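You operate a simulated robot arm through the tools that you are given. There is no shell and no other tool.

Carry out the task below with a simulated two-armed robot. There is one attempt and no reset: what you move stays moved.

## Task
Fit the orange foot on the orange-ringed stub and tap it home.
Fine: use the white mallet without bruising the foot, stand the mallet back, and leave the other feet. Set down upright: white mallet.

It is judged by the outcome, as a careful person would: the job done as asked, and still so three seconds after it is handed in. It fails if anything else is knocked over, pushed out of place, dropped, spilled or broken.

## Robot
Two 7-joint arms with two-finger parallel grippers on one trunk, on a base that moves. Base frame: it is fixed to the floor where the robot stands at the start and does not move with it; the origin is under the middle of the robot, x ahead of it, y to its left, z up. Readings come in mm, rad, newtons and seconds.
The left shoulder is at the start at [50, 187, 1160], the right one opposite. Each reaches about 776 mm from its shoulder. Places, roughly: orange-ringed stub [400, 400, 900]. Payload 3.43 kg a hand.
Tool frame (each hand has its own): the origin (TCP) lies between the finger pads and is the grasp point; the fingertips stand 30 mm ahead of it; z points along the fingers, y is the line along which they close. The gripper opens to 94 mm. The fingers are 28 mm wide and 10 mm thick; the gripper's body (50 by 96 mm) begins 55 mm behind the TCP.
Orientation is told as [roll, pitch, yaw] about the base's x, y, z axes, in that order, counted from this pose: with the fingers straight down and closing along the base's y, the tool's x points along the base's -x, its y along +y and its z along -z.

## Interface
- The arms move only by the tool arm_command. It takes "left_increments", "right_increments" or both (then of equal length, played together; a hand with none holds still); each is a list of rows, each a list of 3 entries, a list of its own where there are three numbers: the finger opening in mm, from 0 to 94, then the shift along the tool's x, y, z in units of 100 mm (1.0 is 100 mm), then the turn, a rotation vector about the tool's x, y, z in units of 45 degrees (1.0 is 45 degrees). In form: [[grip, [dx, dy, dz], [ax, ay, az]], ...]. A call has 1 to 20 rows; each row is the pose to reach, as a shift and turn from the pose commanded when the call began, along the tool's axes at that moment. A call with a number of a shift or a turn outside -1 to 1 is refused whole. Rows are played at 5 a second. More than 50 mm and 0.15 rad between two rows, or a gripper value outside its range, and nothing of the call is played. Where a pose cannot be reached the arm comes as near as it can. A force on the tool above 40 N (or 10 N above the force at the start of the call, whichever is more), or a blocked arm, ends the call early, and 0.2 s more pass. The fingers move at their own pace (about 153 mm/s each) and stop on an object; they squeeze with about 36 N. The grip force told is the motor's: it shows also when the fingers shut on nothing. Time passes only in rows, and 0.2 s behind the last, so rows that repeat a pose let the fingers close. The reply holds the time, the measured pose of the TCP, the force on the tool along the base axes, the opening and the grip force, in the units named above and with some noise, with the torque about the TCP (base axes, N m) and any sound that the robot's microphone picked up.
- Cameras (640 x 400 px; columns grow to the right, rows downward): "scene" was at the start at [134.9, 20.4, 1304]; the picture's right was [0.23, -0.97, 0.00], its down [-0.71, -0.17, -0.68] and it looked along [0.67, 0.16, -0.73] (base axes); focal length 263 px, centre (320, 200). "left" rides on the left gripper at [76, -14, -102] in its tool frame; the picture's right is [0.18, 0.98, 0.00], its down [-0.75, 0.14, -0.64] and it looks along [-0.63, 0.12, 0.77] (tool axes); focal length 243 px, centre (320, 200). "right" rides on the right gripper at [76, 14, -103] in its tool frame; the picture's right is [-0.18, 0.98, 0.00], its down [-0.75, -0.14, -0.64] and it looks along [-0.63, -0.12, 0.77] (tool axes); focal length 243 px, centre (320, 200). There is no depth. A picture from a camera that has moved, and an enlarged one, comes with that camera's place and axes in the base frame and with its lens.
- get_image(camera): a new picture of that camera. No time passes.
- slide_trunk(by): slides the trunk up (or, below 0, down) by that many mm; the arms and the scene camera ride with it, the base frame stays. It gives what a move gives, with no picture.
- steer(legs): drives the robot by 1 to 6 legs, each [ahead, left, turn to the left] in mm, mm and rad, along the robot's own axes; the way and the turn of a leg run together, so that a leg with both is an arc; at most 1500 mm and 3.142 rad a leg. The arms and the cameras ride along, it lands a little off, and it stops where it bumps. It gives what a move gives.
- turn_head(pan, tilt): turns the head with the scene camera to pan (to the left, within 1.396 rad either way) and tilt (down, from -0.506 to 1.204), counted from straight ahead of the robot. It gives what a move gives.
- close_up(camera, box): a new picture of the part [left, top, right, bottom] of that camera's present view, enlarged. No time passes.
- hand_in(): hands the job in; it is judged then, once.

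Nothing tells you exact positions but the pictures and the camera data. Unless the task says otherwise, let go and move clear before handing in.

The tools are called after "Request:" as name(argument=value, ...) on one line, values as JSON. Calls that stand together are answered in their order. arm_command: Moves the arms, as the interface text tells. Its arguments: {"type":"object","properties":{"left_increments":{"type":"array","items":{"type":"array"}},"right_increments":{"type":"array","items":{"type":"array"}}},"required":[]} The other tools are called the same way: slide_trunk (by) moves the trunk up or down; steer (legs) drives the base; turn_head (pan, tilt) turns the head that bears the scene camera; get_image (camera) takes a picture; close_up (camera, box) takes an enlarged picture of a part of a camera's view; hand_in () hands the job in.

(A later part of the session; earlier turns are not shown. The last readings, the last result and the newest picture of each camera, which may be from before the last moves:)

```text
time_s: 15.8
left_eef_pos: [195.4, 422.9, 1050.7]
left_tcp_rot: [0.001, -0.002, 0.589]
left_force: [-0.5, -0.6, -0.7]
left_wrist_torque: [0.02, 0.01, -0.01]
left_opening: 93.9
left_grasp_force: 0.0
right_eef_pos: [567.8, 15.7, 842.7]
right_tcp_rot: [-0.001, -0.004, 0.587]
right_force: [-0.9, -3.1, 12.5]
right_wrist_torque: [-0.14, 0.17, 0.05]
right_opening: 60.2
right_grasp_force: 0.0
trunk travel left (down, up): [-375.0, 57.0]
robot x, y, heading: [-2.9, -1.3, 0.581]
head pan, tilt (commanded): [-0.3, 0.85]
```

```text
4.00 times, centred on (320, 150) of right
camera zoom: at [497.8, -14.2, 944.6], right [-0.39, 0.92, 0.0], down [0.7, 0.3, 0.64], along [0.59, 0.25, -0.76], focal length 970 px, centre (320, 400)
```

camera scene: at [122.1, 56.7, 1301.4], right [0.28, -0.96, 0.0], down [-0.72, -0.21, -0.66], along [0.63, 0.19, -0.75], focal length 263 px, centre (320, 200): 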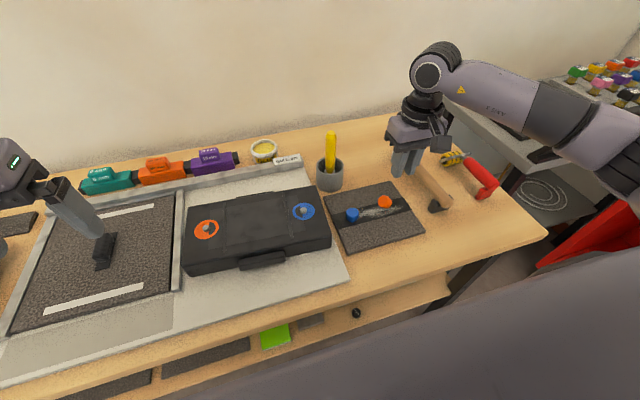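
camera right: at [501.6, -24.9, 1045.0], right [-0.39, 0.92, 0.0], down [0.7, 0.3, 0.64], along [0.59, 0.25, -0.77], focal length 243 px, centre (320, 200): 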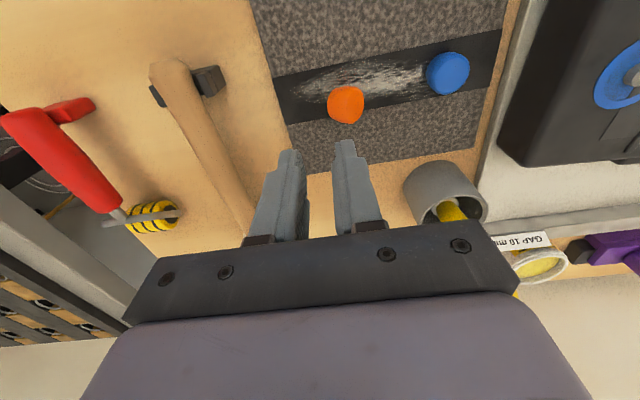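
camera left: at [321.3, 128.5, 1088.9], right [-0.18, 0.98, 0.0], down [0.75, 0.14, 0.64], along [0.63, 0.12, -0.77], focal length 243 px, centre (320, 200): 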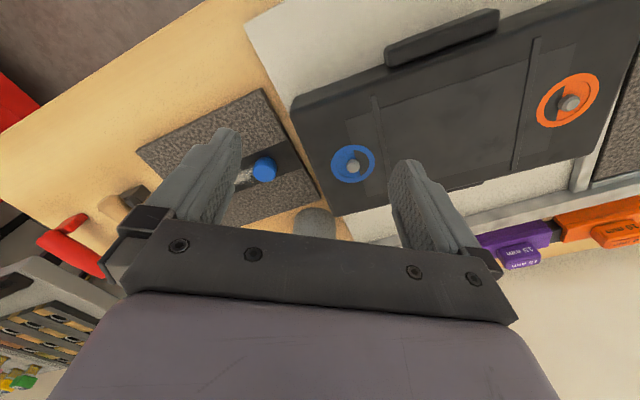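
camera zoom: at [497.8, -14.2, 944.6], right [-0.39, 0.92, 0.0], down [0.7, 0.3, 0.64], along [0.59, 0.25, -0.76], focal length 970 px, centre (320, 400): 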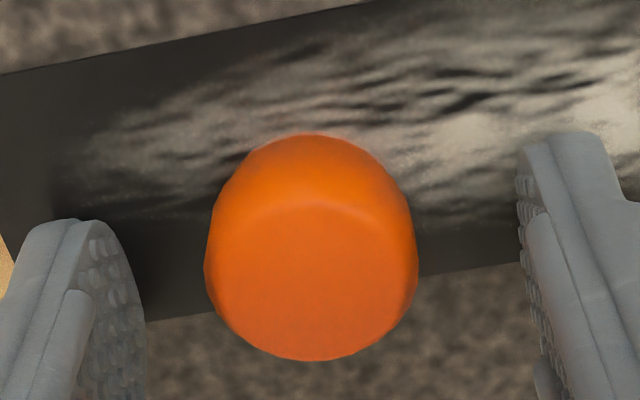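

The fingertips just touched the mat (12 N), which puts the mat top at about 812. I'll back up 2 mm, close, and lift only a few millimetres to check.

Request:
arm_command(right_increments=[[60, [0, 0, -0.025], [0, 0, 0]], [45, [0, 0, -0.025], [0, 0, 0]], [36, [0, 0, -0.025], [0, 0, 0]], [30, [0, 0, -0.025], [0, 0, 0]], [24, [0, 0, -0.025], [0, 0, 0]], [24, [0, 0, -0.025], [0, 0, 0]], [24, [0, 0, -0.025], [0, 0, 0]]])

Request:
close_up(camera="scene", box=[350, 170, 430, 225])

Request:
close_up(camera="right", box=[240, 100, 400, 200])

```text
time_s: 17.4
left_eef_pos: [197.1, 424.3, 1049.4]
left_tcp_rot: [0.0, 0.001, 0.588]
left_force: [-0.3, 0.2, -0.5]
left_wrist_torque: [0.06, 0.01, -0.01]
left_opening: 94.0
left_grasp_force: 0.0
right_eef_pos: [569.2, 15.6, 841.3]
right_tcp_rot: [0.001, -0.001, 0.589]
right_force: [-0.2, -1.3, -0.1]
right_wrist_torque: [0.02, 0.01, 0.01]
right_opening: 27.0
right_grasp_force: 36.1
trunk travel left (down, up): [-375.0, 57.0]
robot x, y, heading: [-2.6, -2.6, 0.588]
head pan, tilt (commanded): [-0.3, 0.85]
```

```text
7.27 times, centred on (390, 198) of scene
camera zoom: at [122.4, 56.7, 1301.4], right [0.28, -0.96, 0.0], down [-0.72, -0.21, -0.66], along [0.63, 0.19, -0.75], focal length 1914 px, centre (-189, 218)
```

zoom: 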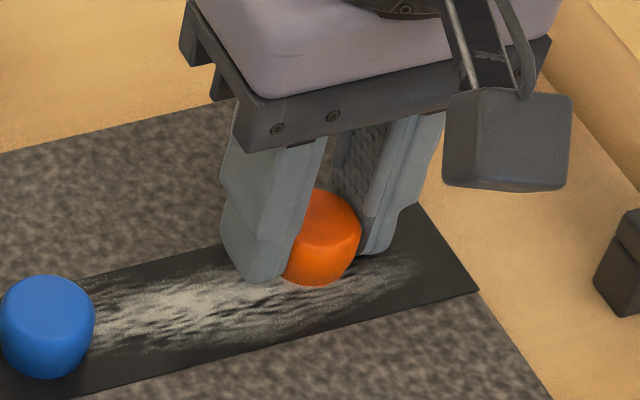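

```text
4.00 times, centred on (320, 150) of right
camera zoom: at [497.8, -13.9, 945.4], right [-0.39, 0.92, 0.0], down [0.71, 0.3, 0.64], along [0.59, 0.25, -0.77], focal length 970 px, centre (320, 400)
```

zoom: 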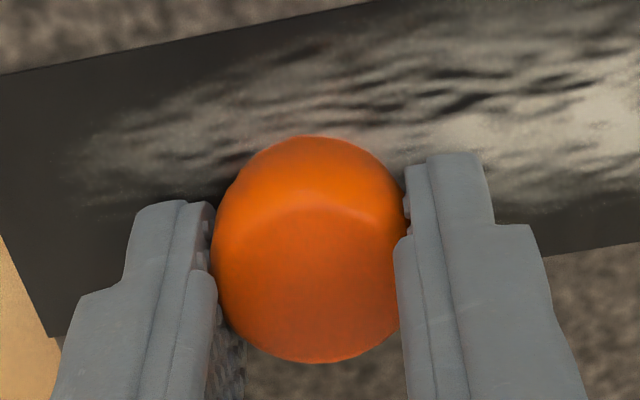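

The grip closed at 27 mm again with the foot centred between the pads. I'll lift 4 mm in small steps and check.

Request:
arm_command(right_increments=[[24, [0, 0, -0.01], [0, 0, 0]], [24, [0, 0, -0.02], [0, 0, 0]], [24, [0, 0, -0.03], [0, 0, 0]], [24, [0, 0, -0.04], [0, 0, 0]]])

Request:
close_up(camera="scene", box=[350, 170, 430, 225])

Request:
close_up(camera="right", box=[240, 100, 400, 200])

```text
time_s: 18.4
left_eef_pos: [197.4, 422.6, 1049.1]
left_tcp_rot: [0.0, -0.001, 0.589]
left_force: [0.4, 0.0, 0.2]
left_wrist_torque: [0.01, 0.0, 0.03]
left_opening: 94.0
left_grasp_force: 0.0
right_eef_pos: [568.0, 16.4, 846.2]
right_tcp_rot: [-0.001, 0.001, 0.587]
right_force: [0.4, 0.7, -0.4]
right_wrist_torque: [0.05, 0.0, 0.02]
right_opening: 27.0
right_grasp_force: 36.0
trunk travel left (down, up): [-375.0, 57.0]
robot x, y, heading: [-1.5, 0.6, 0.584]
head pan, tilt (commanded): [-0.3, 0.85]
```

```text
7.27 times, centred on (390, 198) of scene
camera zoom: at [122.4, 56.7, 1301.4], right [0.28, -0.96, 0.0], down [-0.72, -0.21, -0.66], along [0.63, 0.19, -0.75], focal length 1914 px, centre (-189, 218)
```

zoom: 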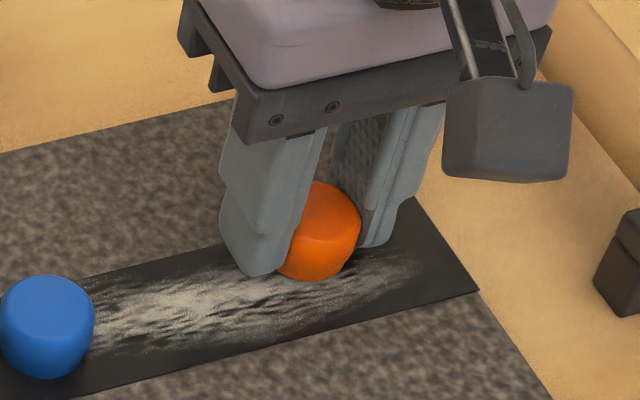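

```text
4.00 times, centred on (320, 150) of right
camera zoom: at [497.3, -13.0, 949.2], right [-0.39, 0.92, 0.0], down [0.71, 0.3, 0.64], along [0.59, 0.25, -0.77], focal length 970 px, centre (320, 400)
```

zoom: 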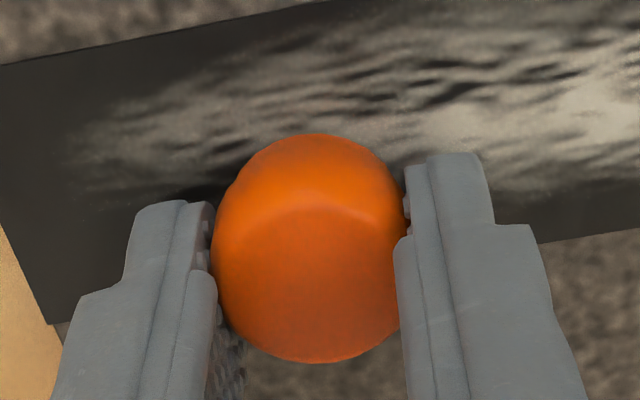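

The foot is rising with the fingers without slipping. I'll continue lifting slowly, 8 mm per row.

Request:
arm_command(right_increments=[[22, [0, 0, -0.05], [0, 0, 0]], [22, [0, 0, -0.12], [0, 0, 0]], [22, [0, 0, -0.2], [0, 0, 0]], [22, [0, 0, -0.28], [0, 0, 0]], [22, [0, 0, -0.36], [0, 0, 0]], [22, [0, 0, -0.4], [0, 0, 0]]])

Request:
close_up(camera="right", box=[240, 100, 400, 200])

Request:
close_up(camera="scene", box=[350, 150, 430, 225])

```text
time_s: 19.8
left_eef_pos: [197.2, 422.5, 1050.0]
left_tcp_rot: [0.001, 0.0, 0.587]
left_force: [-0.4, 0.1, -0.2]
left_wrist_torque: [0.02, -0.01, -0.02]
left_opening: 94.0
left_grasp_force: 0.1
right_eef_pos: [568.6, 16.7, 887.3]
right_tcp_rot: [-0.001, 0.001, 0.589]
right_force: [-0.7, 0.5, 0.1]
right_wrist_torque: [-0.03, -0.02, 0.02]
right_opening: 27.2
right_grasp_force: 36.0
trunk travel left (down, up): [-375.0, 57.0]
robot x, y, heading: [0.0, 0.3, 0.583]
head pan, tilt (commanded): [-0.3, 0.85]
```

```text
4.00 times, centred on (320, 150) of right
camera zoom: at [498.3, -13.2, 990.2], right [-0.39, 0.92, 0.0], down [0.71, 0.3, 0.64], along [0.59, 0.25, -0.77], focal length 970 px, centre (320, 400)
```

zoom: 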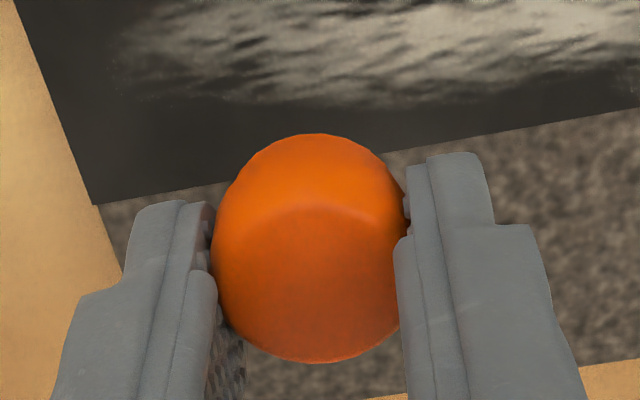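

```text
5.33 times, centred on (390, 188) of scene
camera zoom: at [122.4, 56.7, 1301.4], right [0.28, -0.96, 0.0], down [-0.72, -0.21, -0.66], along [0.63, 0.19, -0.75], focal length 1403 px, centre (-53, 267)
```

zoom: 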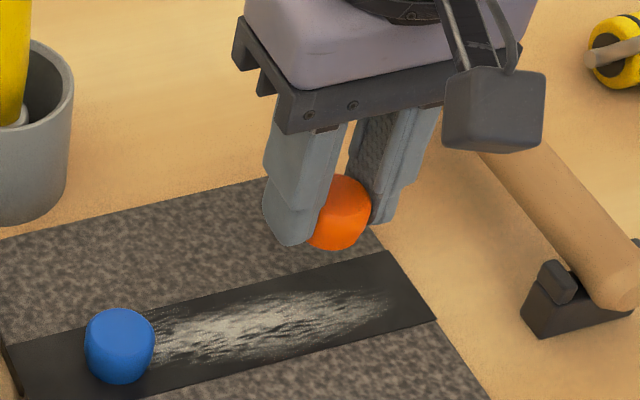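

The foot is securely lifted with 36 N grip. I'll raise it further, pull back a little toward me to pass the cup with room, then move left toward the stub in gentle steps.

Request:
arm_command(right_increments=[[22, [0.06, 0, -0.08], [0, 0, 0]], [22, [0.18, 0, -0.22], [0, 0, 0]], [22, [0.3, 0, -0.36], [0, 0, 0]], [22, [0.42, 0, -0.5], [0, 0, 0]], [22, [0.52, 0, -0.62], [0, 0, 0]], [22, [0.58, 0, -0.7], [0, 0, 0]]])

Request:
arm_command(right_increments=[[22, [0, 0.1, 0], [0, 0, 0]], [22, [0, 0.3, 0], [0, 0, 0]], [22, [0, 0.5, 0], [0, 0, 0]], [22, [0, 0.7, 0], [0, 0, 0]], [22, [0, 0.9, 0], [0, 0, 0]], [22, [0, 1.0, 0], [0, 0, 0]]])

Request:
close_up(camera="right", box=[240, 100, 400, 200])

Request:
get_image(camera="scene")

```text
time_s: 21.2
left_eef_pos: [197.8, 424.0, 1049.5]
left_tcp_rot: [-0.001, 0.001, 0.588]
left_force: [0.3, -0.1, 0.4]
left_wrist_torque: [-0.01, 0.02, 0.01]
left_opening: 94.0
left_grasp_force: 0.0
right_eef_pos: [519.0, -16.0, 956.5]
right_tcp_rot: [-0.001, -0.001, 0.59]
right_force: [-0.3, -0.1, 0.1]
right_wrist_torque: [-0.01, 0.01, 0.0]
right_opening: 27.1
right_grasp_force: 36.0
trunk travel left (down, up): [-375.0, 57.0]
robot x, y, heading: [1.5, -0.6, 0.59]
head pan, tilt (commanded): [-0.3, 0.85]
```

```text
time_s: 22.6
left_eef_pos: [196.7, 424.6, 1050.1]
left_tcp_rot: [0.001, 0.002, 0.589]
left_force: [0.5, -0.4, -0.1]
left_wrist_torque: [0.0, -0.02, -0.02]
left_opening: 94.0
left_grasp_force: 0.0
right_eef_pos: [464.5, 67.6, 956.1]
right_tcp_rot: [0.001, -0.001, 0.589]
right_force: [-0.2, -0.1, -0.4]
right_wrist_torque: [0.0, 0.01, 0.01]
right_opening: 27.3
right_grasp_force: 36.6
trunk travel left (down, up): [-375.0, 57.0]
robot x, y, heading: [1.9, -2.1, 0.592]
head pan, tilt (commanded): [-0.3, 0.85]
```

```text
4.00 times, centred on (320, 150) of right
camera zoom: at [394.2, 38.2, 1059.2], right [-0.39, 0.92, 0.0], down [0.71, 0.3, 0.64], along [0.59, 0.25, -0.77], focal length 970 px, centre (320, 400)
```

zoom: 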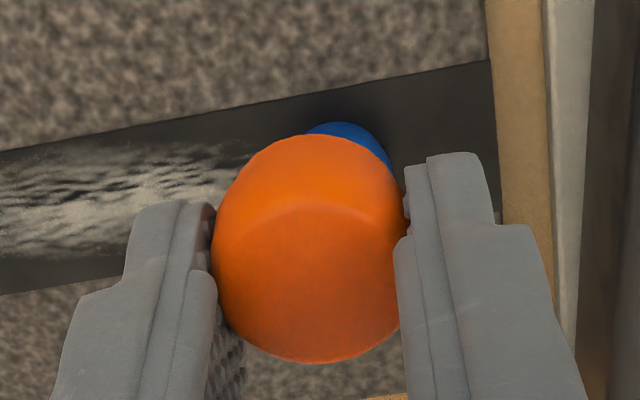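

```text
taken
camera scene: at [122.3, 56.8, 1301.4], right [0.28, -0.96, 0.0], down [-0.72, -0.21, -0.66], along [0.63, 0.19, -0.75], focal length 263 px, centre (320, 200)
```

scene: 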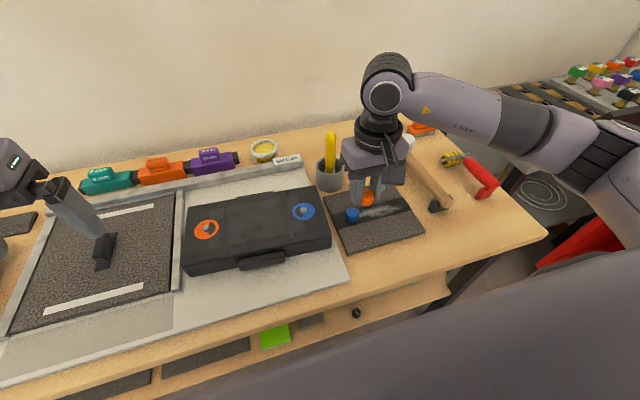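

The grip is holding and there is plenty of clearance. I'll continue left toward the stub.

Request:
arm_command(right_increments=[[22, [0, 0.1, 0], [0, 0, 0]], [22, [0, 0.3, 0], [0, 0, 0]], [22, [0, 0.5, 0], [0, 0, 0]], [22, [0, 0.7, 0], [0, 0, 0]], [22, [0, 0.9, 0], [0, 0, 0]], [22, [0, 1.0, 0], [0, 0, 0]]])

Request:
get_image(camera="scene")

```text
time_s: 24.0
left_eef_pos: [197.6, 423.8, 1051.1]
left_tcp_rot: [0.0, 0.001, 0.588]
left_force: [0.1, 0.4, 0.1]
left_wrist_torque: [-0.03, 0.01, 0.0]
left_opening: 94.1
left_grasp_force: 0.1
right_eef_pos: [410.0, 150.9, 955.1]
right_tcp_rot: [-0.002, 0.001, 0.588]
right_force: [-0.4, -0.5, -0.5]
right_wrist_torque: [0.01, 0.0, 0.03]
right_opening: 27.1
right_grasp_force: 36.0
trunk travel left (down, up): [-375.0, 57.0]
robot x, y, heading: [-4.1, -2.7, 0.593]
head pan, tilt (commanded): [-0.3, 0.85]
```

```text
taken
camera scene: at [122.3, 56.8, 1301.4], right [0.28, -0.96, 0.0], down [-0.72, -0.21, -0.66], along [0.63, 0.19, -0.75], focal length 263 px, centre (320, 200)
```

scene: 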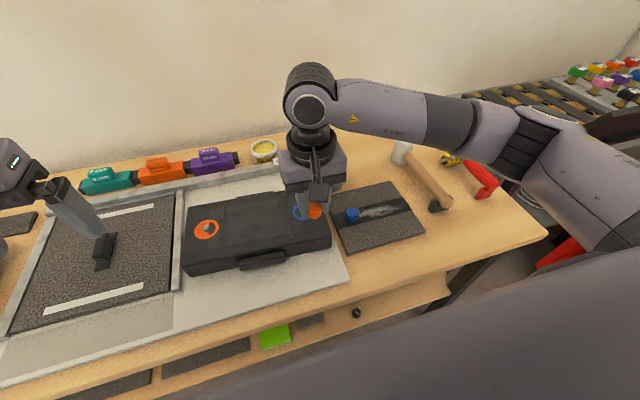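

The foot is riding fine over the case. I'll inch further left and see whether the arm still reaches.

Request:
arm_command(right_increments=[[22, [0, 0.1, 0], [0, 0, 0]], [22, [0, 0.25, 0], [0, 0, 0]], [22, [0, 0.4, 0], [0, 0, 0]], [22, [0, 0.5, 0], [0, 0, 0]]])

```text
time_s: 25.0
left_eef_pos: [197.1, 424.2, 1048.9]
left_tcp_rot: [0.001, 0.002, 0.588]
left_force: [-1.0, 0.5, -0.6]
left_wrist_torque: [0.01, 0.0, 0.01]
left_opening: 93.9
left_grasp_force: 0.0
right_eef_pos: [380.5, 192.2, 956.4]
right_tcp_rot: [-0.001, 0.0, 0.589]
right_force: [0.5, -0.3, -0.1]
right_wrist_torque: [-0.01, -0.01, 0.01]
right_opening: 27.1
right_grasp_force: 36.2
trunk travel left (down, up): [-375.0, 57.0]
robot x, y, heading: [-0.0, 0.8, 0.588]
head pan, tilt (commanded): [-0.3, 0.85]
```

Request:
arm_command(right_increments=[[22, [0, 0.1, 0], [0, 0, 0]], [22, [0, 0.25, 0], [0, 0, 0]], [22, [0, 0.4, 0], [0, 0, 0]], [22, [0, 0.5, 0], [0, 0, 0]]])

```text
time_s: 26.0
left_eef_pos: [197.1, 424.4, 1049.0]
left_tcp_rot: [-0.001, 0.001, 0.589]
left_force: [0.1, -0.1, 0.3]
left_wrist_torque: [0.0, 0.0, -0.05]
left_opening: 93.9
left_grasp_force: 0.1
right_eef_pos: [353.8, 234.8, 956.7]
right_tcp_rot: [0.0, -0.002, 0.589]
right_force: [0.6, 0.0, 0.2]
right_wrist_torque: [0.02, -0.03, -0.01]
right_opening: 27.1
right_grasp_force: 36.5
trunk travel left (down, up): [-375.0, 57.0]
robot x, y, heading: [1.0, 1.5, 0.59]
head pan, tilt (commanded): [-0.3, 0.85]
```

Still in reach. I'll move the left hand further left out of the way, then keep inching the right hand toward the stub.

Request:
arm_command(left_increments=[[94, [0, 0.3, -0.2], [0, 0, 0]], [94, [0, 0.6, -0.4], [0, 0, 0]], [94, [0, 0.9, -0.5], [0, 0, 0]], [94, [0, 1.0, -0.5], [0, 0, 0]]], right_increments=[[22, [0, 0, 0], [0, 0, 0]], [22, [0, 0, 0], [0, 0, 0]], [22, [0, 0, 0], [0, 0, 0]], [22, [0, 0, 0], [0, 0, 0]]])

Request:
arm_command(right_increments=[[22, [-0.1, 0.1, 0], [0, 0, 0]], [22, [-0.2, 0.25, 0], [0, 0, 0]], [22, [-0.3, 0.4, 0], [0, 0, 0]], [22, [-0.35, 0.5, 0], [0, 0, 0]]])

Request:
get_image(camera="right")

Request:
get_image(camera="scene")

```text
time_s: 27.0
left_eef_pos: [141.0, 506.4, 1099.3]
left_tcp_rot: [0.001, 0.0, 0.589]
left_force: [0.5, 0.2, 0.5]
left_wrist_torque: [0.03, -0.01, -0.03]
left_opening: 94.1
left_grasp_force: 0.1
right_eef_pos: [352.6, 233.1, 956.5]
right_tcp_rot: [-0.001, -0.001, 0.588]
right_force: [0.0, 0.4, -0.6]
right_wrist_torque: [-0.03, -0.04, -0.01]
right_opening: 27.0
right_grasp_force: 35.9
trunk travel left (down, up): [-375.0, 57.0]
robot x, y, heading: [2.2, -1.1, 0.589]
head pan, tilt (commanded): [-0.3, 0.85]
```

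```text
time_s: 28.0
left_eef_pos: [141.0, 506.4, 1099.0]
left_tcp_rot: [-0.001, 0.0, 0.589]
left_force: [-0.2, 0.1, 1.0]
left_wrist_torque: [-0.03, 0.04, 0.0]
left_opening: 94.1
left_grasp_force: 0.1
right_eef_pos: [354.3, 295.4, 956.4]
right_tcp_rot: [0.001, 0.003, 0.587]
right_force: [-0.2, -0.1, -0.5]
right_wrist_torque: [0.0, 0.02, -0.02]
right_opening: 27.1
right_grasp_force: 35.9
trunk travel left (down, up): [-375.0, 57.0]
robot x, y, heading: [-2.0, -2.3, 0.585]
head pan, tilt (commanded): [-0.3, 0.85]
```

```text
taken
camera right: at [283.7, 265.5, 1059.4], right [-0.39, 0.92, 0.0], down [0.71, 0.3, 0.64], along [0.59, 0.25, -0.77], focal length 243 px, centre (320, 200)
```

right: 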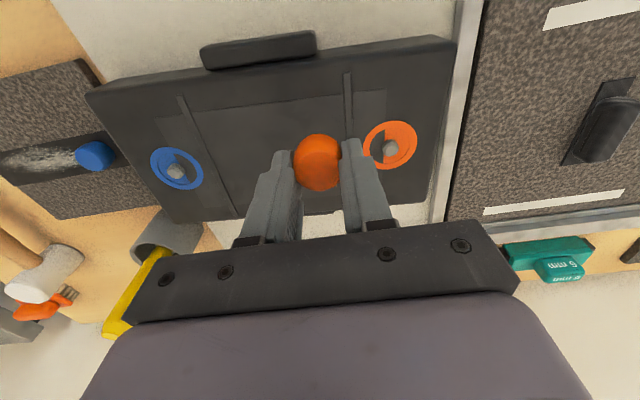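

```text
taken
camera scene: at [122.3, 56.8, 1301.4], right [0.28, -0.96, 0.0], down [-0.72, -0.21, -0.66], along [0.63, 0.19, -0.75], focal length 263 px, centre (320, 200)
```

scene: 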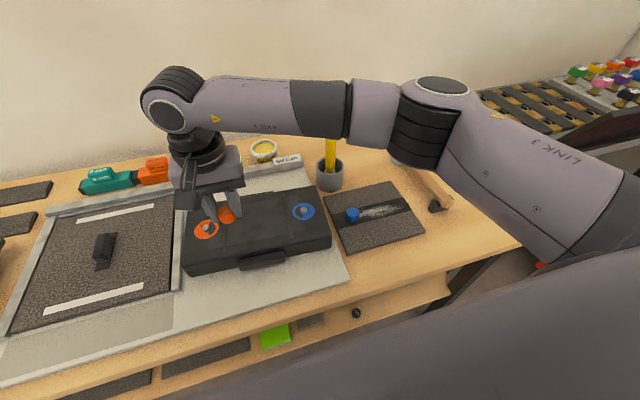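

Request:
close_up(camera="right", box=[350, 110, 430, 180])

Request:
close_up(camera="scene", box=[180, 190, 260, 250])

Request:
close_up(camera="right", box=[130, 130, 210, 200])

Request:
get_image(camera="left")

```text
5.71 times, centred on (390, 145) of right
camera zoom: at [283.7, 265.5, 1059.4], right [-0.39, 0.92, 0.0], down [0.71, 0.3, 0.64], along [0.59, 0.25, -0.77], focal length 1386 px, centre (-80, 514)
```

zoom: 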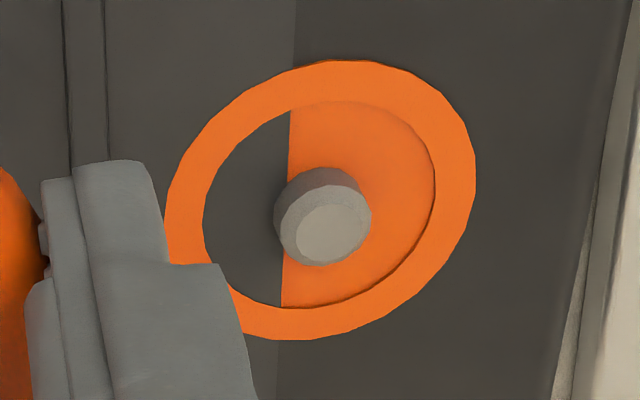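

```text
6.67 times, centred on (220, 220) of scene
camera zoom: at [122.3, 56.8, 1301.4], right [0.28, -0.96, 0.0], down [-0.72, -0.21, -0.66], along [0.63, 0.19, -0.75], focal length 1754 px, centre (987, 67)
```

zoom: 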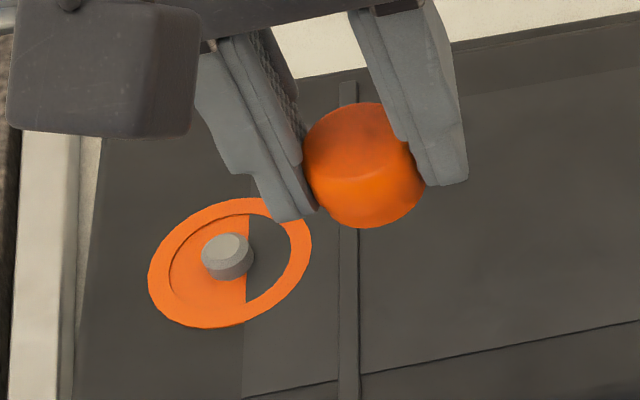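

```text
5.71 times, centred on (170, 165) of right
camera zoom: at [283.7, 265.5, 1059.4], right [-0.39, 0.92, 0.0], down [0.71, 0.3, 0.64], along [0.59, 0.25, -0.77], focal length 1386 px, centre (1177, 400)
```

zoom: 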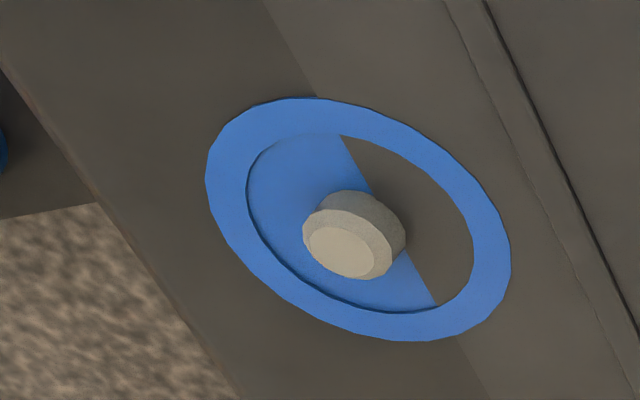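

```text
taken
camera left: at [85.8, 451.7, 1201.3], right [-0.7, 0.72, 0.0], down [0.55, 0.54, 0.64], along [0.46, 0.45, -0.77], focal length 243 px, centre (320, 200)
```

left: 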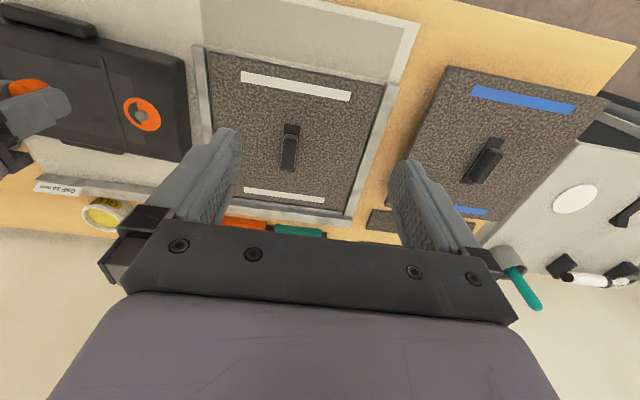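

I place the stub's base at about [351, 362, 865] with its top near 874. I'll move the right hand above it at a 35 mm gap and check the alignment.

Request:
arm_command(right_increments=[[22, [-0.05, 0.1, 0], [0, 0, 0]], [22, [-0.15, 0.25, 0.0], [0, 0, 0]], [22, [-0.25, 0.4, 0.05], [0, 0, 0]], [22, [-0.338, 0.52, 0.12], [0, 0, 0]], [22, [-0.338, 0.565, 0.16], [0, 0, 0]], [22, [-0.338, 0.565, 0.16], [0, 0, 0]]])

Request:
get_image(camera="right")

Request:
close_up(camera="right", box=[250, 90, 390, 190])

Request:
close_up(camera="scene", box=[150, 170, 260, 260])

Request:
get_image(camera="left")

```text
time_s: 29.4
left_eef_pos: [141.5, 505.4, 1099.1]
left_tcp_rot: [0.001, -0.001, 0.587]
left_force: [0.3, 0.1, 0.2]
left_wrist_torque: [0.0, 0.01, -0.01]
left_opening: 94.0
left_grasp_force: 0.0
right_eef_pos: [352.1, 360.0, 941.2]
right_tcp_rot: [-0.002, 0.0, 0.591]
right_force: [0.2, -0.4, -0.2]
right_wrist_torque: [-0.03, 0.01, 0.01]
right_opening: 27.2
right_grasp_force: 36.3
trunk travel left (down, up): [-375.0, 57.0]
robot x, y, heading: [-0.6, 1.0, 0.591]
head pan, tilt (commanded): [-0.3, 0.85]
```

```text
taken
camera right: at [281.7, 330.1, 1043.5], right [-0.39, 0.92, 0.0], down [0.71, 0.3, 0.64], along [0.59, 0.25, -0.77], focal length 243 px, centre (320, 200)
```

right: 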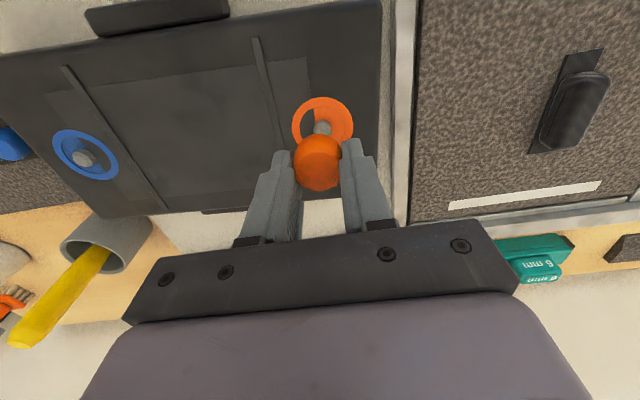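

```text
4.00 times, centred on (320, 140) of right
camera zoom: at [281.7, 330.1, 1043.5], right [-0.39, 0.92, 0.0], down [0.71, 0.3, 0.64], along [0.59, 0.25, -0.77], focal length 970 px, centre (320, 440)
```

zoom: 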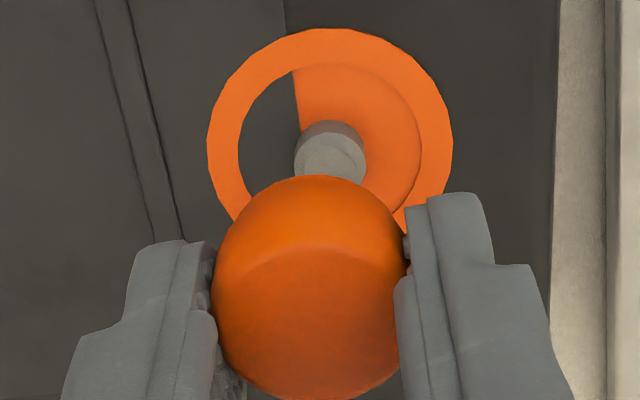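

```text
4.44 times, centred on (205, 215) of scene
camera zoom: at [122.4, 56.7, 1301.4], right [0.28, -0.96, 0.0], down [-0.72, -0.21, -0.66], along [0.63, 0.19, -0.75], focal length 1169 px, centre (831, 133)
```

zoom: 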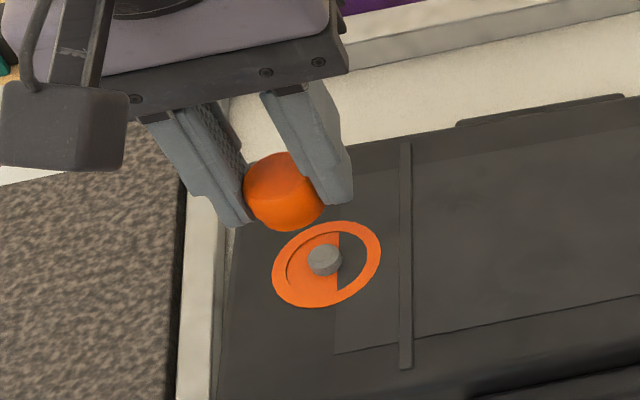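

```text
taken
camera left: at [85.9, 451.6, 1201.4], right [-0.7, 0.72, 0.0], down [0.55, 0.54, 0.64], along [0.46, 0.45, -0.77], focal length 243 px, centre (320, 200)
```

left: 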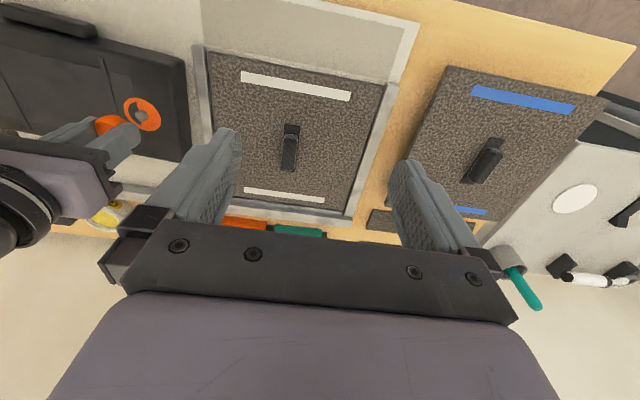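

The stub lies about 2 mm forward and 1.5 mm left of the hand's axis. I'll correct that and lower to just above contact.

Request:
arm_command(right_increments=[[22, [-0.023, 0.015, 0.0], [0, 0, 0]], [22, [-0.023, 0.015, 0.1], [0, 0, 0]], [22, [-0.023, 0.015, 0.2], [0, 0, 0]], [22, [-0.023, 0.015, 0.28], [0, 0, 0]], [22, [-0.023, 0.015, 0.31], [0, 0, 0]]])

Request:
close_up(camera="right", box=[250, 90, 390, 190])

Request:
close_up(camera="scene", box=[170, 190, 240, 250])

```text
time_s: 30.6
left_eef_pos: [140.6, 505.2, 1099.0]
left_tcp_rot: [0.002, 0.0, 0.588]
left_force: [1.0, -0.8, 0.7]
left_wrist_torque: [0.02, 0.01, 0.0]
left_opening: 93.9
left_grasp_force: 0.1
right_eef_pos: [371.3, 358.4, 915.0]
right_tcp_rot: [0.004, -0.007, 0.556]
right_force: [-1.0, 0.0, 1.0]
right_wrist_torque: [0.02, 0.01, 0.01]
right_opening: 27.0
right_grasp_force: 36.0
trunk travel left (down, up): [-375.0, 57.0]
robot x, y, heading: [3.7, -3.2, 0.59]
head pan, tilt (commanded): [-0.3, 0.85]
```

```text
4.00 times, centred on (320, 140) of right
camera zoom: at [299.8, 330.4, 1016.8], right [-0.36, 0.93, 0.0], down [0.71, 0.27, 0.65], along [0.6, 0.24, -0.76], focal length 970 px, centre (320, 440)
```

zoom: 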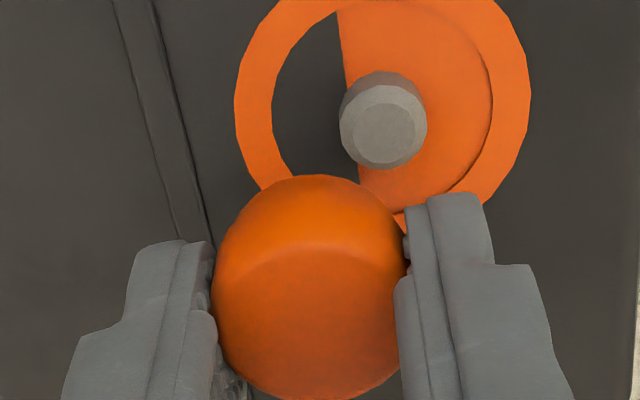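

```text
6.67 times, centred on (205, 220) of scene
camera zoom: at [122.3, 56.7, 1301.5], right [0.28, -0.96, 0.0], down [-0.72, -0.21, -0.66], along [0.63, 0.19, -0.75], focal length 1754 px, centre (1087, 67)
```

zoom: 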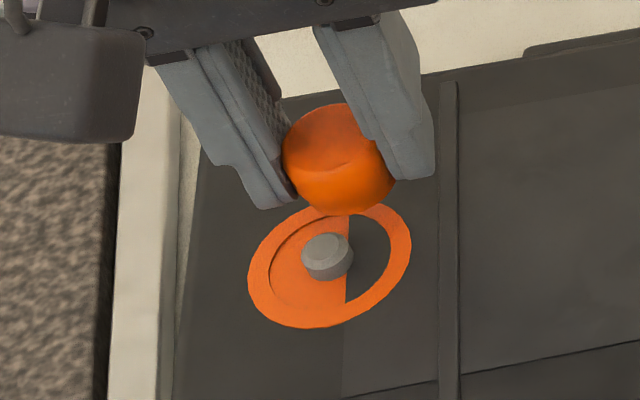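

The arm is at full stretch and drifted off target by about 18 mm while lowering. I'll raise the hand and bring the base to the left so the stub is well within reach.

Request:
arm_command(right_increments=[[22, [0.02, -0.02, -0.1], [0, 0, 0]], [22, [0.06, -0.06, -0.25], [0, 0, 0]], [22, [0.12, -0.12, -0.4], [0, 0, 0]], [22, [0.2, -0.2, -0.5], [0, 0, 0]]])

Request:
get_image(camera="right")

```text
time_s: 31.6
left_eef_pos: [142.3, 505.2, 1099.3]
left_tcp_rot: [0.0, 0.0, 0.589]
left_force: [0.2, 0.1, -0.2]
left_wrist_torque: [-0.04, 0.03, 0.01]
left_opening: 94.1
left_grasp_force: 0.1
right_eef_pos: [347.1, 335.2, 958.7]
right_tcp_rot: [0.001, 0.0, 0.589]
right_force: [-0.7, 0.1, 0.0]
right_wrist_torque: [0.01, -0.02, -0.01]
right_opening: 27.2
right_grasp_force: 36.1
trunk travel left (down, up): [-375.0, 57.0]
robot x, y, heading: [0.7, -3.1, 0.589]
head pan, tilt (commanded): [-0.3, 0.85]
```

```text
taken
camera right: at [276.5, 305.6, 1062.3], right [-0.39, 0.92, 0.0], down [0.71, 0.3, 0.64], along [0.59, 0.25, -0.77], focal length 243 px, centre (320, 200)
```

right: 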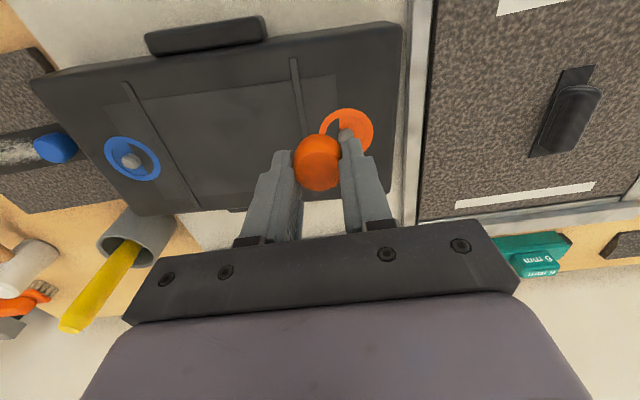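

The hand is recovered and the foot is still held. I'll bring the hand right in front of its shoulder, retract the left hand, and then drive the base left 200 mm.

Request:
arm_command(right_increments=[[22, [0.05, -0.1, 0], [0, 0, 0]], [22, [0.1, -0.3, 0], [0, 0, 0]], [22, [0.2, -0.5, 0], [0, 0, 0]], [22, [0.3, -0.7, 0], [0, 0, 0]], [22, [0.3, -0.9, 0], [0, 0, 0]], [22, [0.3, -1.0, 0], [0, 0, 0]]], left_increments=[[94, [0.1, 0, 0], [0, 0, 0]], [94, [0.3, 0, 0], [0, 0, 0]], [94, [0.5, 0, 0], [0, 0, 0]], [94, [0.7, 0, 0], [0, 0, 0]], [94, [0.8, 0, 0], [0, 0, 0]], [94, [0.8, 0, 0], [0, 0, 0]]])

Request:
arm_command(right_increments=[[22, [0, -0.1, 0], [0, 0, 0]], [22, [0, -0.3, 0], [0, 0, 0]], [22, [0, -0.45, 0], [0, 0, 0]], [22, [0, -0.5, 0], [0, 0, 0]]])

Request:
turn_head(pan=0.7, tilt=0.6)

Request:
get_image(camera="scene")

```text
time_s: 33.0
left_eef_pos: [75.9, 460.9, 1099.6]
left_tcp_rot: [-0.001, 0.001, 0.589]
left_force: [0.1, 0.1, 0.1]
left_wrist_torque: [0.0, 0.03, 0.05]
left_opening: 94.0
left_grasp_force: 0.1
right_eef_pos: [378.4, 234.4, 961.0]
right_tcp_rot: [0.0, 0.001, 0.587]
right_force: [0.3, -0.6, -0.2]
right_wrist_torque: [0.02, -0.01, -0.01]
right_opening: 27.3
right_grasp_force: 35.7
trunk travel left (down, up): [-375.0, 57.0]
robot x, y, heading: [-0.7, -2.1, 0.588]
head pan, tilt (commanded): [-0.3, 0.85]
```

```text
time_s: 34.0
left_eef_pos: [74.5, 460.7, 1099.6]
left_tcp_rot: [0.001, 0.001, 0.588]
left_force: [0.5, 0.4, -0.3]
left_wrist_torque: [-0.01, -0.02, -0.01]
left_opening: 93.8
left_grasp_force: 0.0
right_eef_pos: [406.1, 194.3, 960.5]
right_tcp_rot: [0.0, -0.001, 0.588]
right_force: [0.2, 0.5, 0.1]
right_wrist_torque: [-0.03, -0.01, 0.0]
right_opening: 27.3
right_grasp_force: 35.8
trunk travel left (down, up): [-375.0, 57.0]
robot x, y, heading: [2.6, 0.9, 0.59]
head pan, tilt (commanded): [-0.3, 0.85]
```

```text
time_s: 35.2
left_eef_pos: [75.6, 460.6, 1100.4]
left_tcp_rot: [-0.001, -0.001, 0.589]
left_force: [-0.6, 0.1, -0.1]
left_wrist_torque: [0.0, -0.01, 0.01]
left_opening: 93.9
left_grasp_force: 0.0
right_eef_pos: [406.0, 194.5, 960.0]
right_tcp_rot: [0.0, 0.0, 0.587]
right_force: [-0.7, 0.6, -0.7]
right_wrist_torque: [0.01, 0.04, -0.03]
right_opening: 27.3
right_grasp_force: 36.8
trunk travel left (down, up): [-375.0, 57.0]
robot x, y, heading: [-5.2, -1.6, 0.595]
head pan, tilt (commanded): [0.7, 0.6]
```

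```text
taken
camera scene: at [72.1, 119.4, 1322.3], right [0.96, -0.28, 0.0], down [-0.16, -0.54, -0.82], along [0.23, 0.79, -0.57], focal length 263 px, centre (320, 200)
```

scene: 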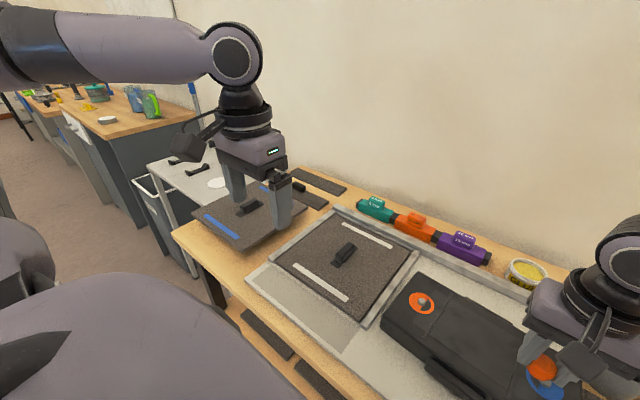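

The floor to the left is clear, so I'll drive 200 mm to the left along the table.

Request:
steer(legs=[[0, 200, 0]])

Request:
turn_head(pan=0.1, tilt=0.85)

Request:
get_image(camera="scene")

Request:
get_image(camera="right")

```text
time_s: 37.6
left_eef_pos: [-36.2, 631.1, 1100.2]
left_tcp_rot: [0.0, 0.0, 0.585]
left_force: [-0.1, -0.2, 0.5]
left_wrist_torque: [0.0, 0.0, 0.02]
left_opening: 93.9
left_grasp_force: 0.1
right_eef_pos: [292.9, 362.4, 959.7]
right_tcp_rot: [0.001, -0.001, 0.586]
right_force: [-0.1, -0.6, 0.5]
right_wrist_torque: [-0.02, 0.01, 0.0]
right_opening: 27.0
right_grasp_force: 36.5
trunk travel left (down, up): [-375.0, 57.0]
robot x, y, heading: [-113.3, 167.8, 0.589]
head pan, tilt (commanded): [0.7, 0.6]
```

```text
time_s: 38.6
left_eef_pos: [-37.3, 630.7, 1099.2]
left_tcp_rot: [0.0, 0.0, 0.587]
left_force: [0.1, -0.3, 1.5]
left_wrist_torque: [0.01, 0.01, -0.01]
left_opening: 94.2
left_grasp_force: 0.1
right_eef_pos: [292.9, 361.9, 959.3]
right_tcp_rot: [0.001, 0.001, 0.586]
right_force: [-0.5, 0.0, -0.3]
right_wrist_torque: [-0.01, 0.02, 0.03]
right_opening: 27.1
right_grasp_force: 36.6
trunk travel left (down, up): [-375.0, 57.0]
robot x, y, heading: [-115.0, 172.3, 0.585]
head pan, tilt (commanded): [0.099, 0.85]
```

```text
taken
camera scene: at [-4.9, 253.3, 1301.5], right [0.63, -0.77, 0.0], down [-0.58, -0.48, -0.66], along [0.51, 0.42, -0.75], focal length 263 px, centre (320, 200)
```

scene: 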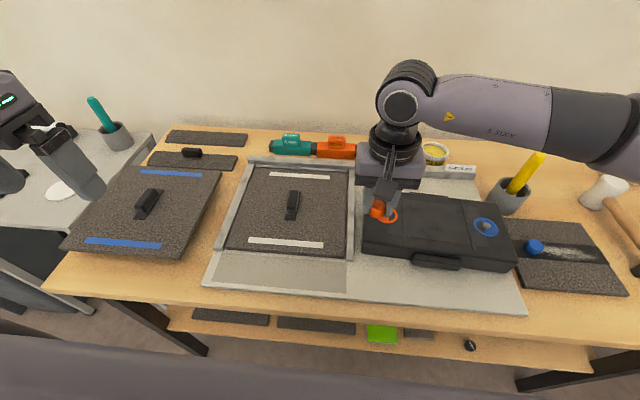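

```text
taken
camera right: at [222.6, 333.4, 1062.5], right [-0.39, 0.92, 0.0], down [0.71, 0.3, 0.64], along [0.59, 0.25, -0.77], focal length 243 px, centre (320, 200)
```

right: 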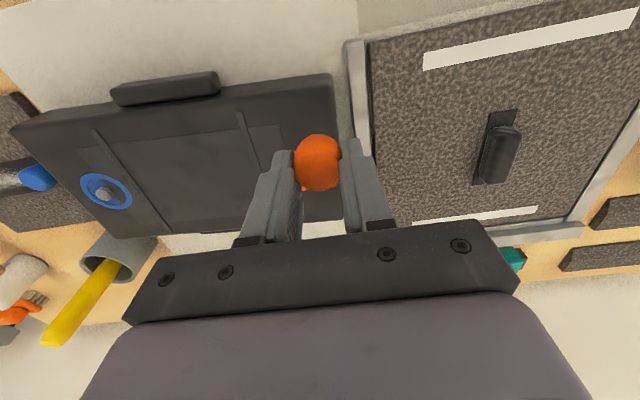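

The drive was smooth and the foot is still held. I'll move back over the stub at a 35 mm gap.

Request:
arm_command(right_increments=[[22, [-0.1, -0.07, 0], [0, 0, 0]], [22, [-0.25, -0.16, 0.05], [0, 0, 0]], [22, [-0.4, -0.26, 0.1], [0, 0, 0]], [22, [-0.505, -0.329, 0.16], [0, 0, 0]], [22, [-0.505, -0.329, 0.195], [0, 0, 0]], [22, [-0.505, -0.329, 0.195], [0, 0, 0]]])

Request:
close_up(camera="right", box=[250, 90, 390, 190])

Request:
get_image(camera="scene")

```text
time_s: 40.0
left_eef_pos: [-38.0, 630.8, 1099.2]
left_tcp_rot: [0.0, -0.001, 0.59]
left_force: [-0.2, 0.4, 0.4]
left_wrist_torque: [-0.02, -0.02, 0.02]
left_opening: 94.3
left_grasp_force: 0.2
right_eef_pos: [354.5, 362.8, 938.8]
right_tcp_rot: [-0.002, 0.0, 0.586]
right_force: [-0.6, 0.0, -0.5]
right_wrist_torque: [-0.01, 0.01, 0.01]
right_opening: 27.1
right_grasp_force: 36.2
trunk travel left (down, up): [-375.0, 57.0]
robot x, y, heading: [-110.0, 166.9, 0.587]
head pan, tilt (commanded): [0.099, 0.85]
```

```text
4.00 times, centred on (320, 140) of right
camera zoom: at [283.1, 333.7, 1042.6], right [-0.39, 0.92, 0.0], down [0.71, 0.3, 0.64], along [0.59, 0.25, -0.77], focal length 970 px, centre (320, 440)
```

zoom: 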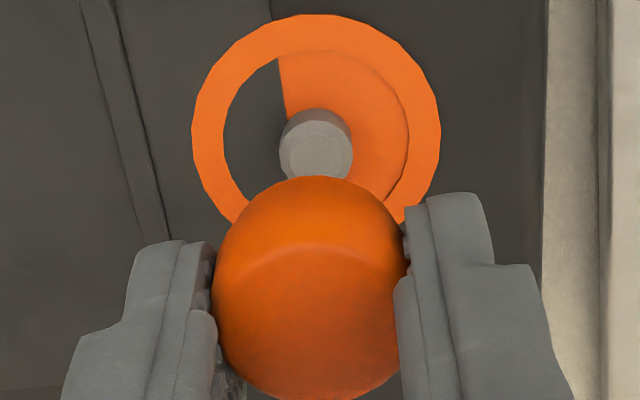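

```text
taken
camera scene: at [-4.8, 253.2, 1301.4], right [0.63, -0.77, 0.0], down [-0.58, -0.48, -0.66], along [0.51, 0.42, -0.75], focal length 263 px, centre (320, 200)
```

scene: 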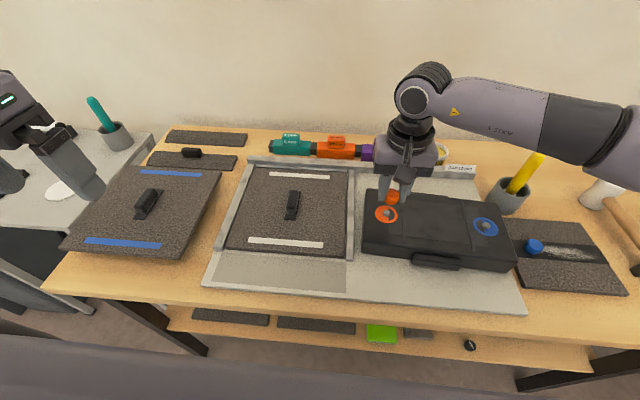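

Request:
close_up(camera="scene", box=[360, 180, 420, 230])

Request:
close_up(camera="right", box=[280, 90, 360, 140])

```text
8.00 times, centred on (390, 205) of scene
camera zoom: at [-4.8, 253.2, 1301.4], right [0.63, -0.77, 0.0], down [-0.58, -0.48, -0.66], along [0.51, 0.42, -0.75], focal length 2105 px, centre (-240, 160)
```

zoom: 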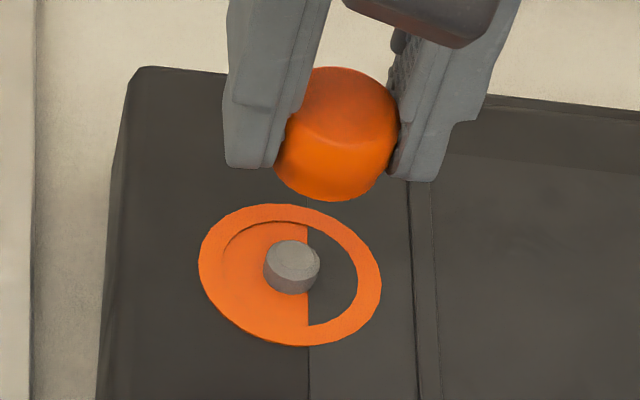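

```text
8.00 times, centred on (320, 115) of right
camera zoom: at [283.1, 333.7, 1042.6], right [-0.39, 0.92, 0.0], down [0.71, 0.3, 0.64], along [0.59, 0.25, -0.77], focal length 1941 px, centre (320, 880)
```

zoom: 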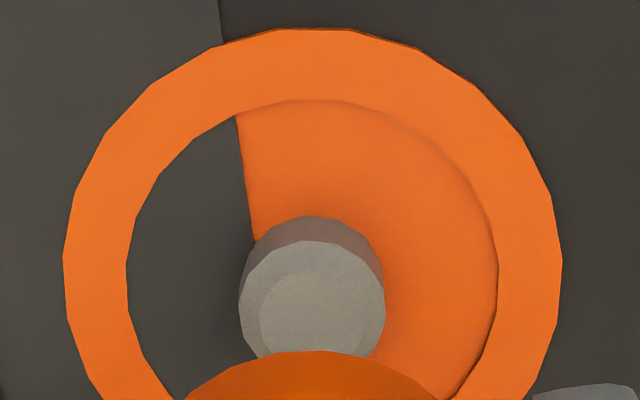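

Alignment is within a millimetre now. I'll lower to just above the stub and confirm the arm tracks properly this time.

Request:
arm_command(right_increments=[[22, [0.004, -0.006, 0.05], [0, 0, 0]], [22, [0.004, -0.006, 0.13], [0, 0, 0]], [22, [0.004, -0.006, 0.21], [0, 0, 0]], [22, [0.004, -0.006, 0.29], [0, 0, 0]], [22, [0.004, -0.006, 0.34], [0, 0, 0]], [22, [0.004, -0.006, 0.34], [0, 0, 0]]])

Request:
close_up(camera="right", box=[240, 90, 400, 190])

Request:
close_up(camera="scene", box=[360, 180, 420, 230])

```text
time_s: 41.5
left_eef_pos: [-37.0, 630.6, 1099.9]
left_tcp_rot: [0.0, -0.001, 0.586]
left_force: [-0.6, 0.2, 0.2]
left_wrist_torque: [0.01, 0.01, -0.03]
left_opening: 94.3
left_grasp_force: 0.1
right_eef_pos: [353.0, 362.4, 905.6]
right_tcp_rot: [0.001, 0.0, 0.587]
right_force: [0.3, -0.6, -0.5]
right_wrist_torque: [0.0, 0.0, 0.0]
right_opening: 27.0
right_grasp_force: 35.7
trunk travel left (down, up): [-375.0, 57.0]
robot x, y, heading: [-110.7, 168.9, 0.585]
head pan, tilt (commanded): [0.099, 0.85]
```

```text
4.00 times, centred on (320, 140) of right
camera zoom: at [283.0, 333.1, 1008.7], right [-0.39, 0.92, 0.0], down [0.71, 0.3, 0.64], along [0.59, 0.25, -0.77], focal length 970 px, centre (320, 440)
```

zoom: 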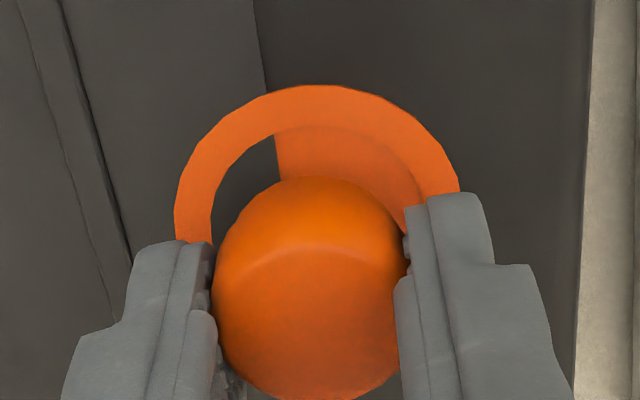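

```text
8.00 times, centred on (390, 205) of scene
camera zoom: at [-4.8, 253.3, 1301.4], right [0.63, -0.77, 0.0], down [-0.58, -0.48, -0.66], along [0.51, 0.42, -0.75], focal length 2105 px, centre (-240, 160)
```

zoom: 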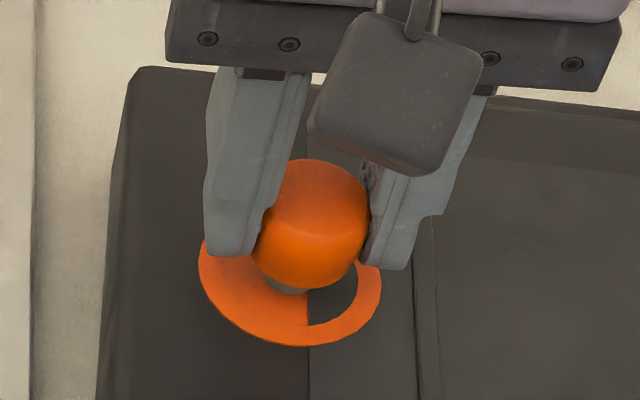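

The arm tracked exactly and the foot is centred over the stub. I'll lower in 2 mm steps and feel for contact.

Request:
arm_command(right_increments=[[22, [0, 0, 0.02], [0, 0, 0]], [22, [0, 0, 0.04], [0, 0, 0]], [22, [0, 0, 0.04], [0, 0, 0]]])

Request:
close_up(camera="scene", box=[360, 180, 420, 230])

```text
time_s: 42.2
left_eef_pos: [-36.9, 630.2, 1099.5]
left_tcp_rot: [0.001, 0.0, 0.586]
left_force: [-0.3, -0.2, 0.0]
left_wrist_torque: [0.01, 0.0, 0.02]
left_opening: 94.1
left_grasp_force: 0.0
right_eef_pos: [353.8, 362.0, 902.0]
right_tcp_rot: [0.001, -0.001, 0.588]
right_force: [0.7, -0.6, 0.1]
right_wrist_torque: [0.03, -0.01, 0.0]
right_opening: 27.2
right_grasp_force: 36.5
trunk travel left (down, up): [-375.0, 57.0]
robot x, y, heading: [-112.6, 166.5, 0.584]
head pan, tilt (commanded): [0.099, 0.85]
```

```text
8.00 times, centred on (390, 205) of scene
camera zoom: at [-4.8, 253.2, 1301.4], right [0.63, -0.77, 0.0], down [-0.58, -0.48, -0.66], along [0.51, 0.42, -0.75], focal length 2105 px, centre (-240, 160)
```

zoom: 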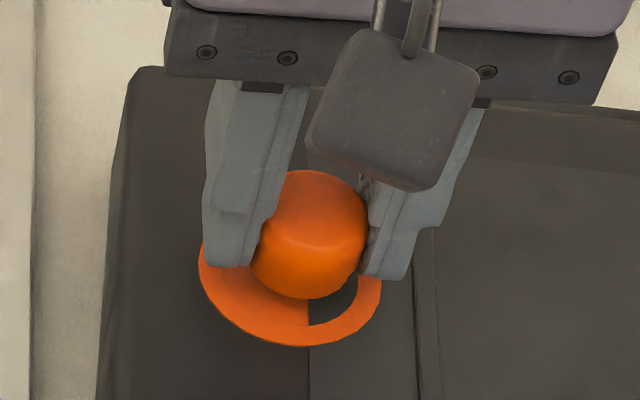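

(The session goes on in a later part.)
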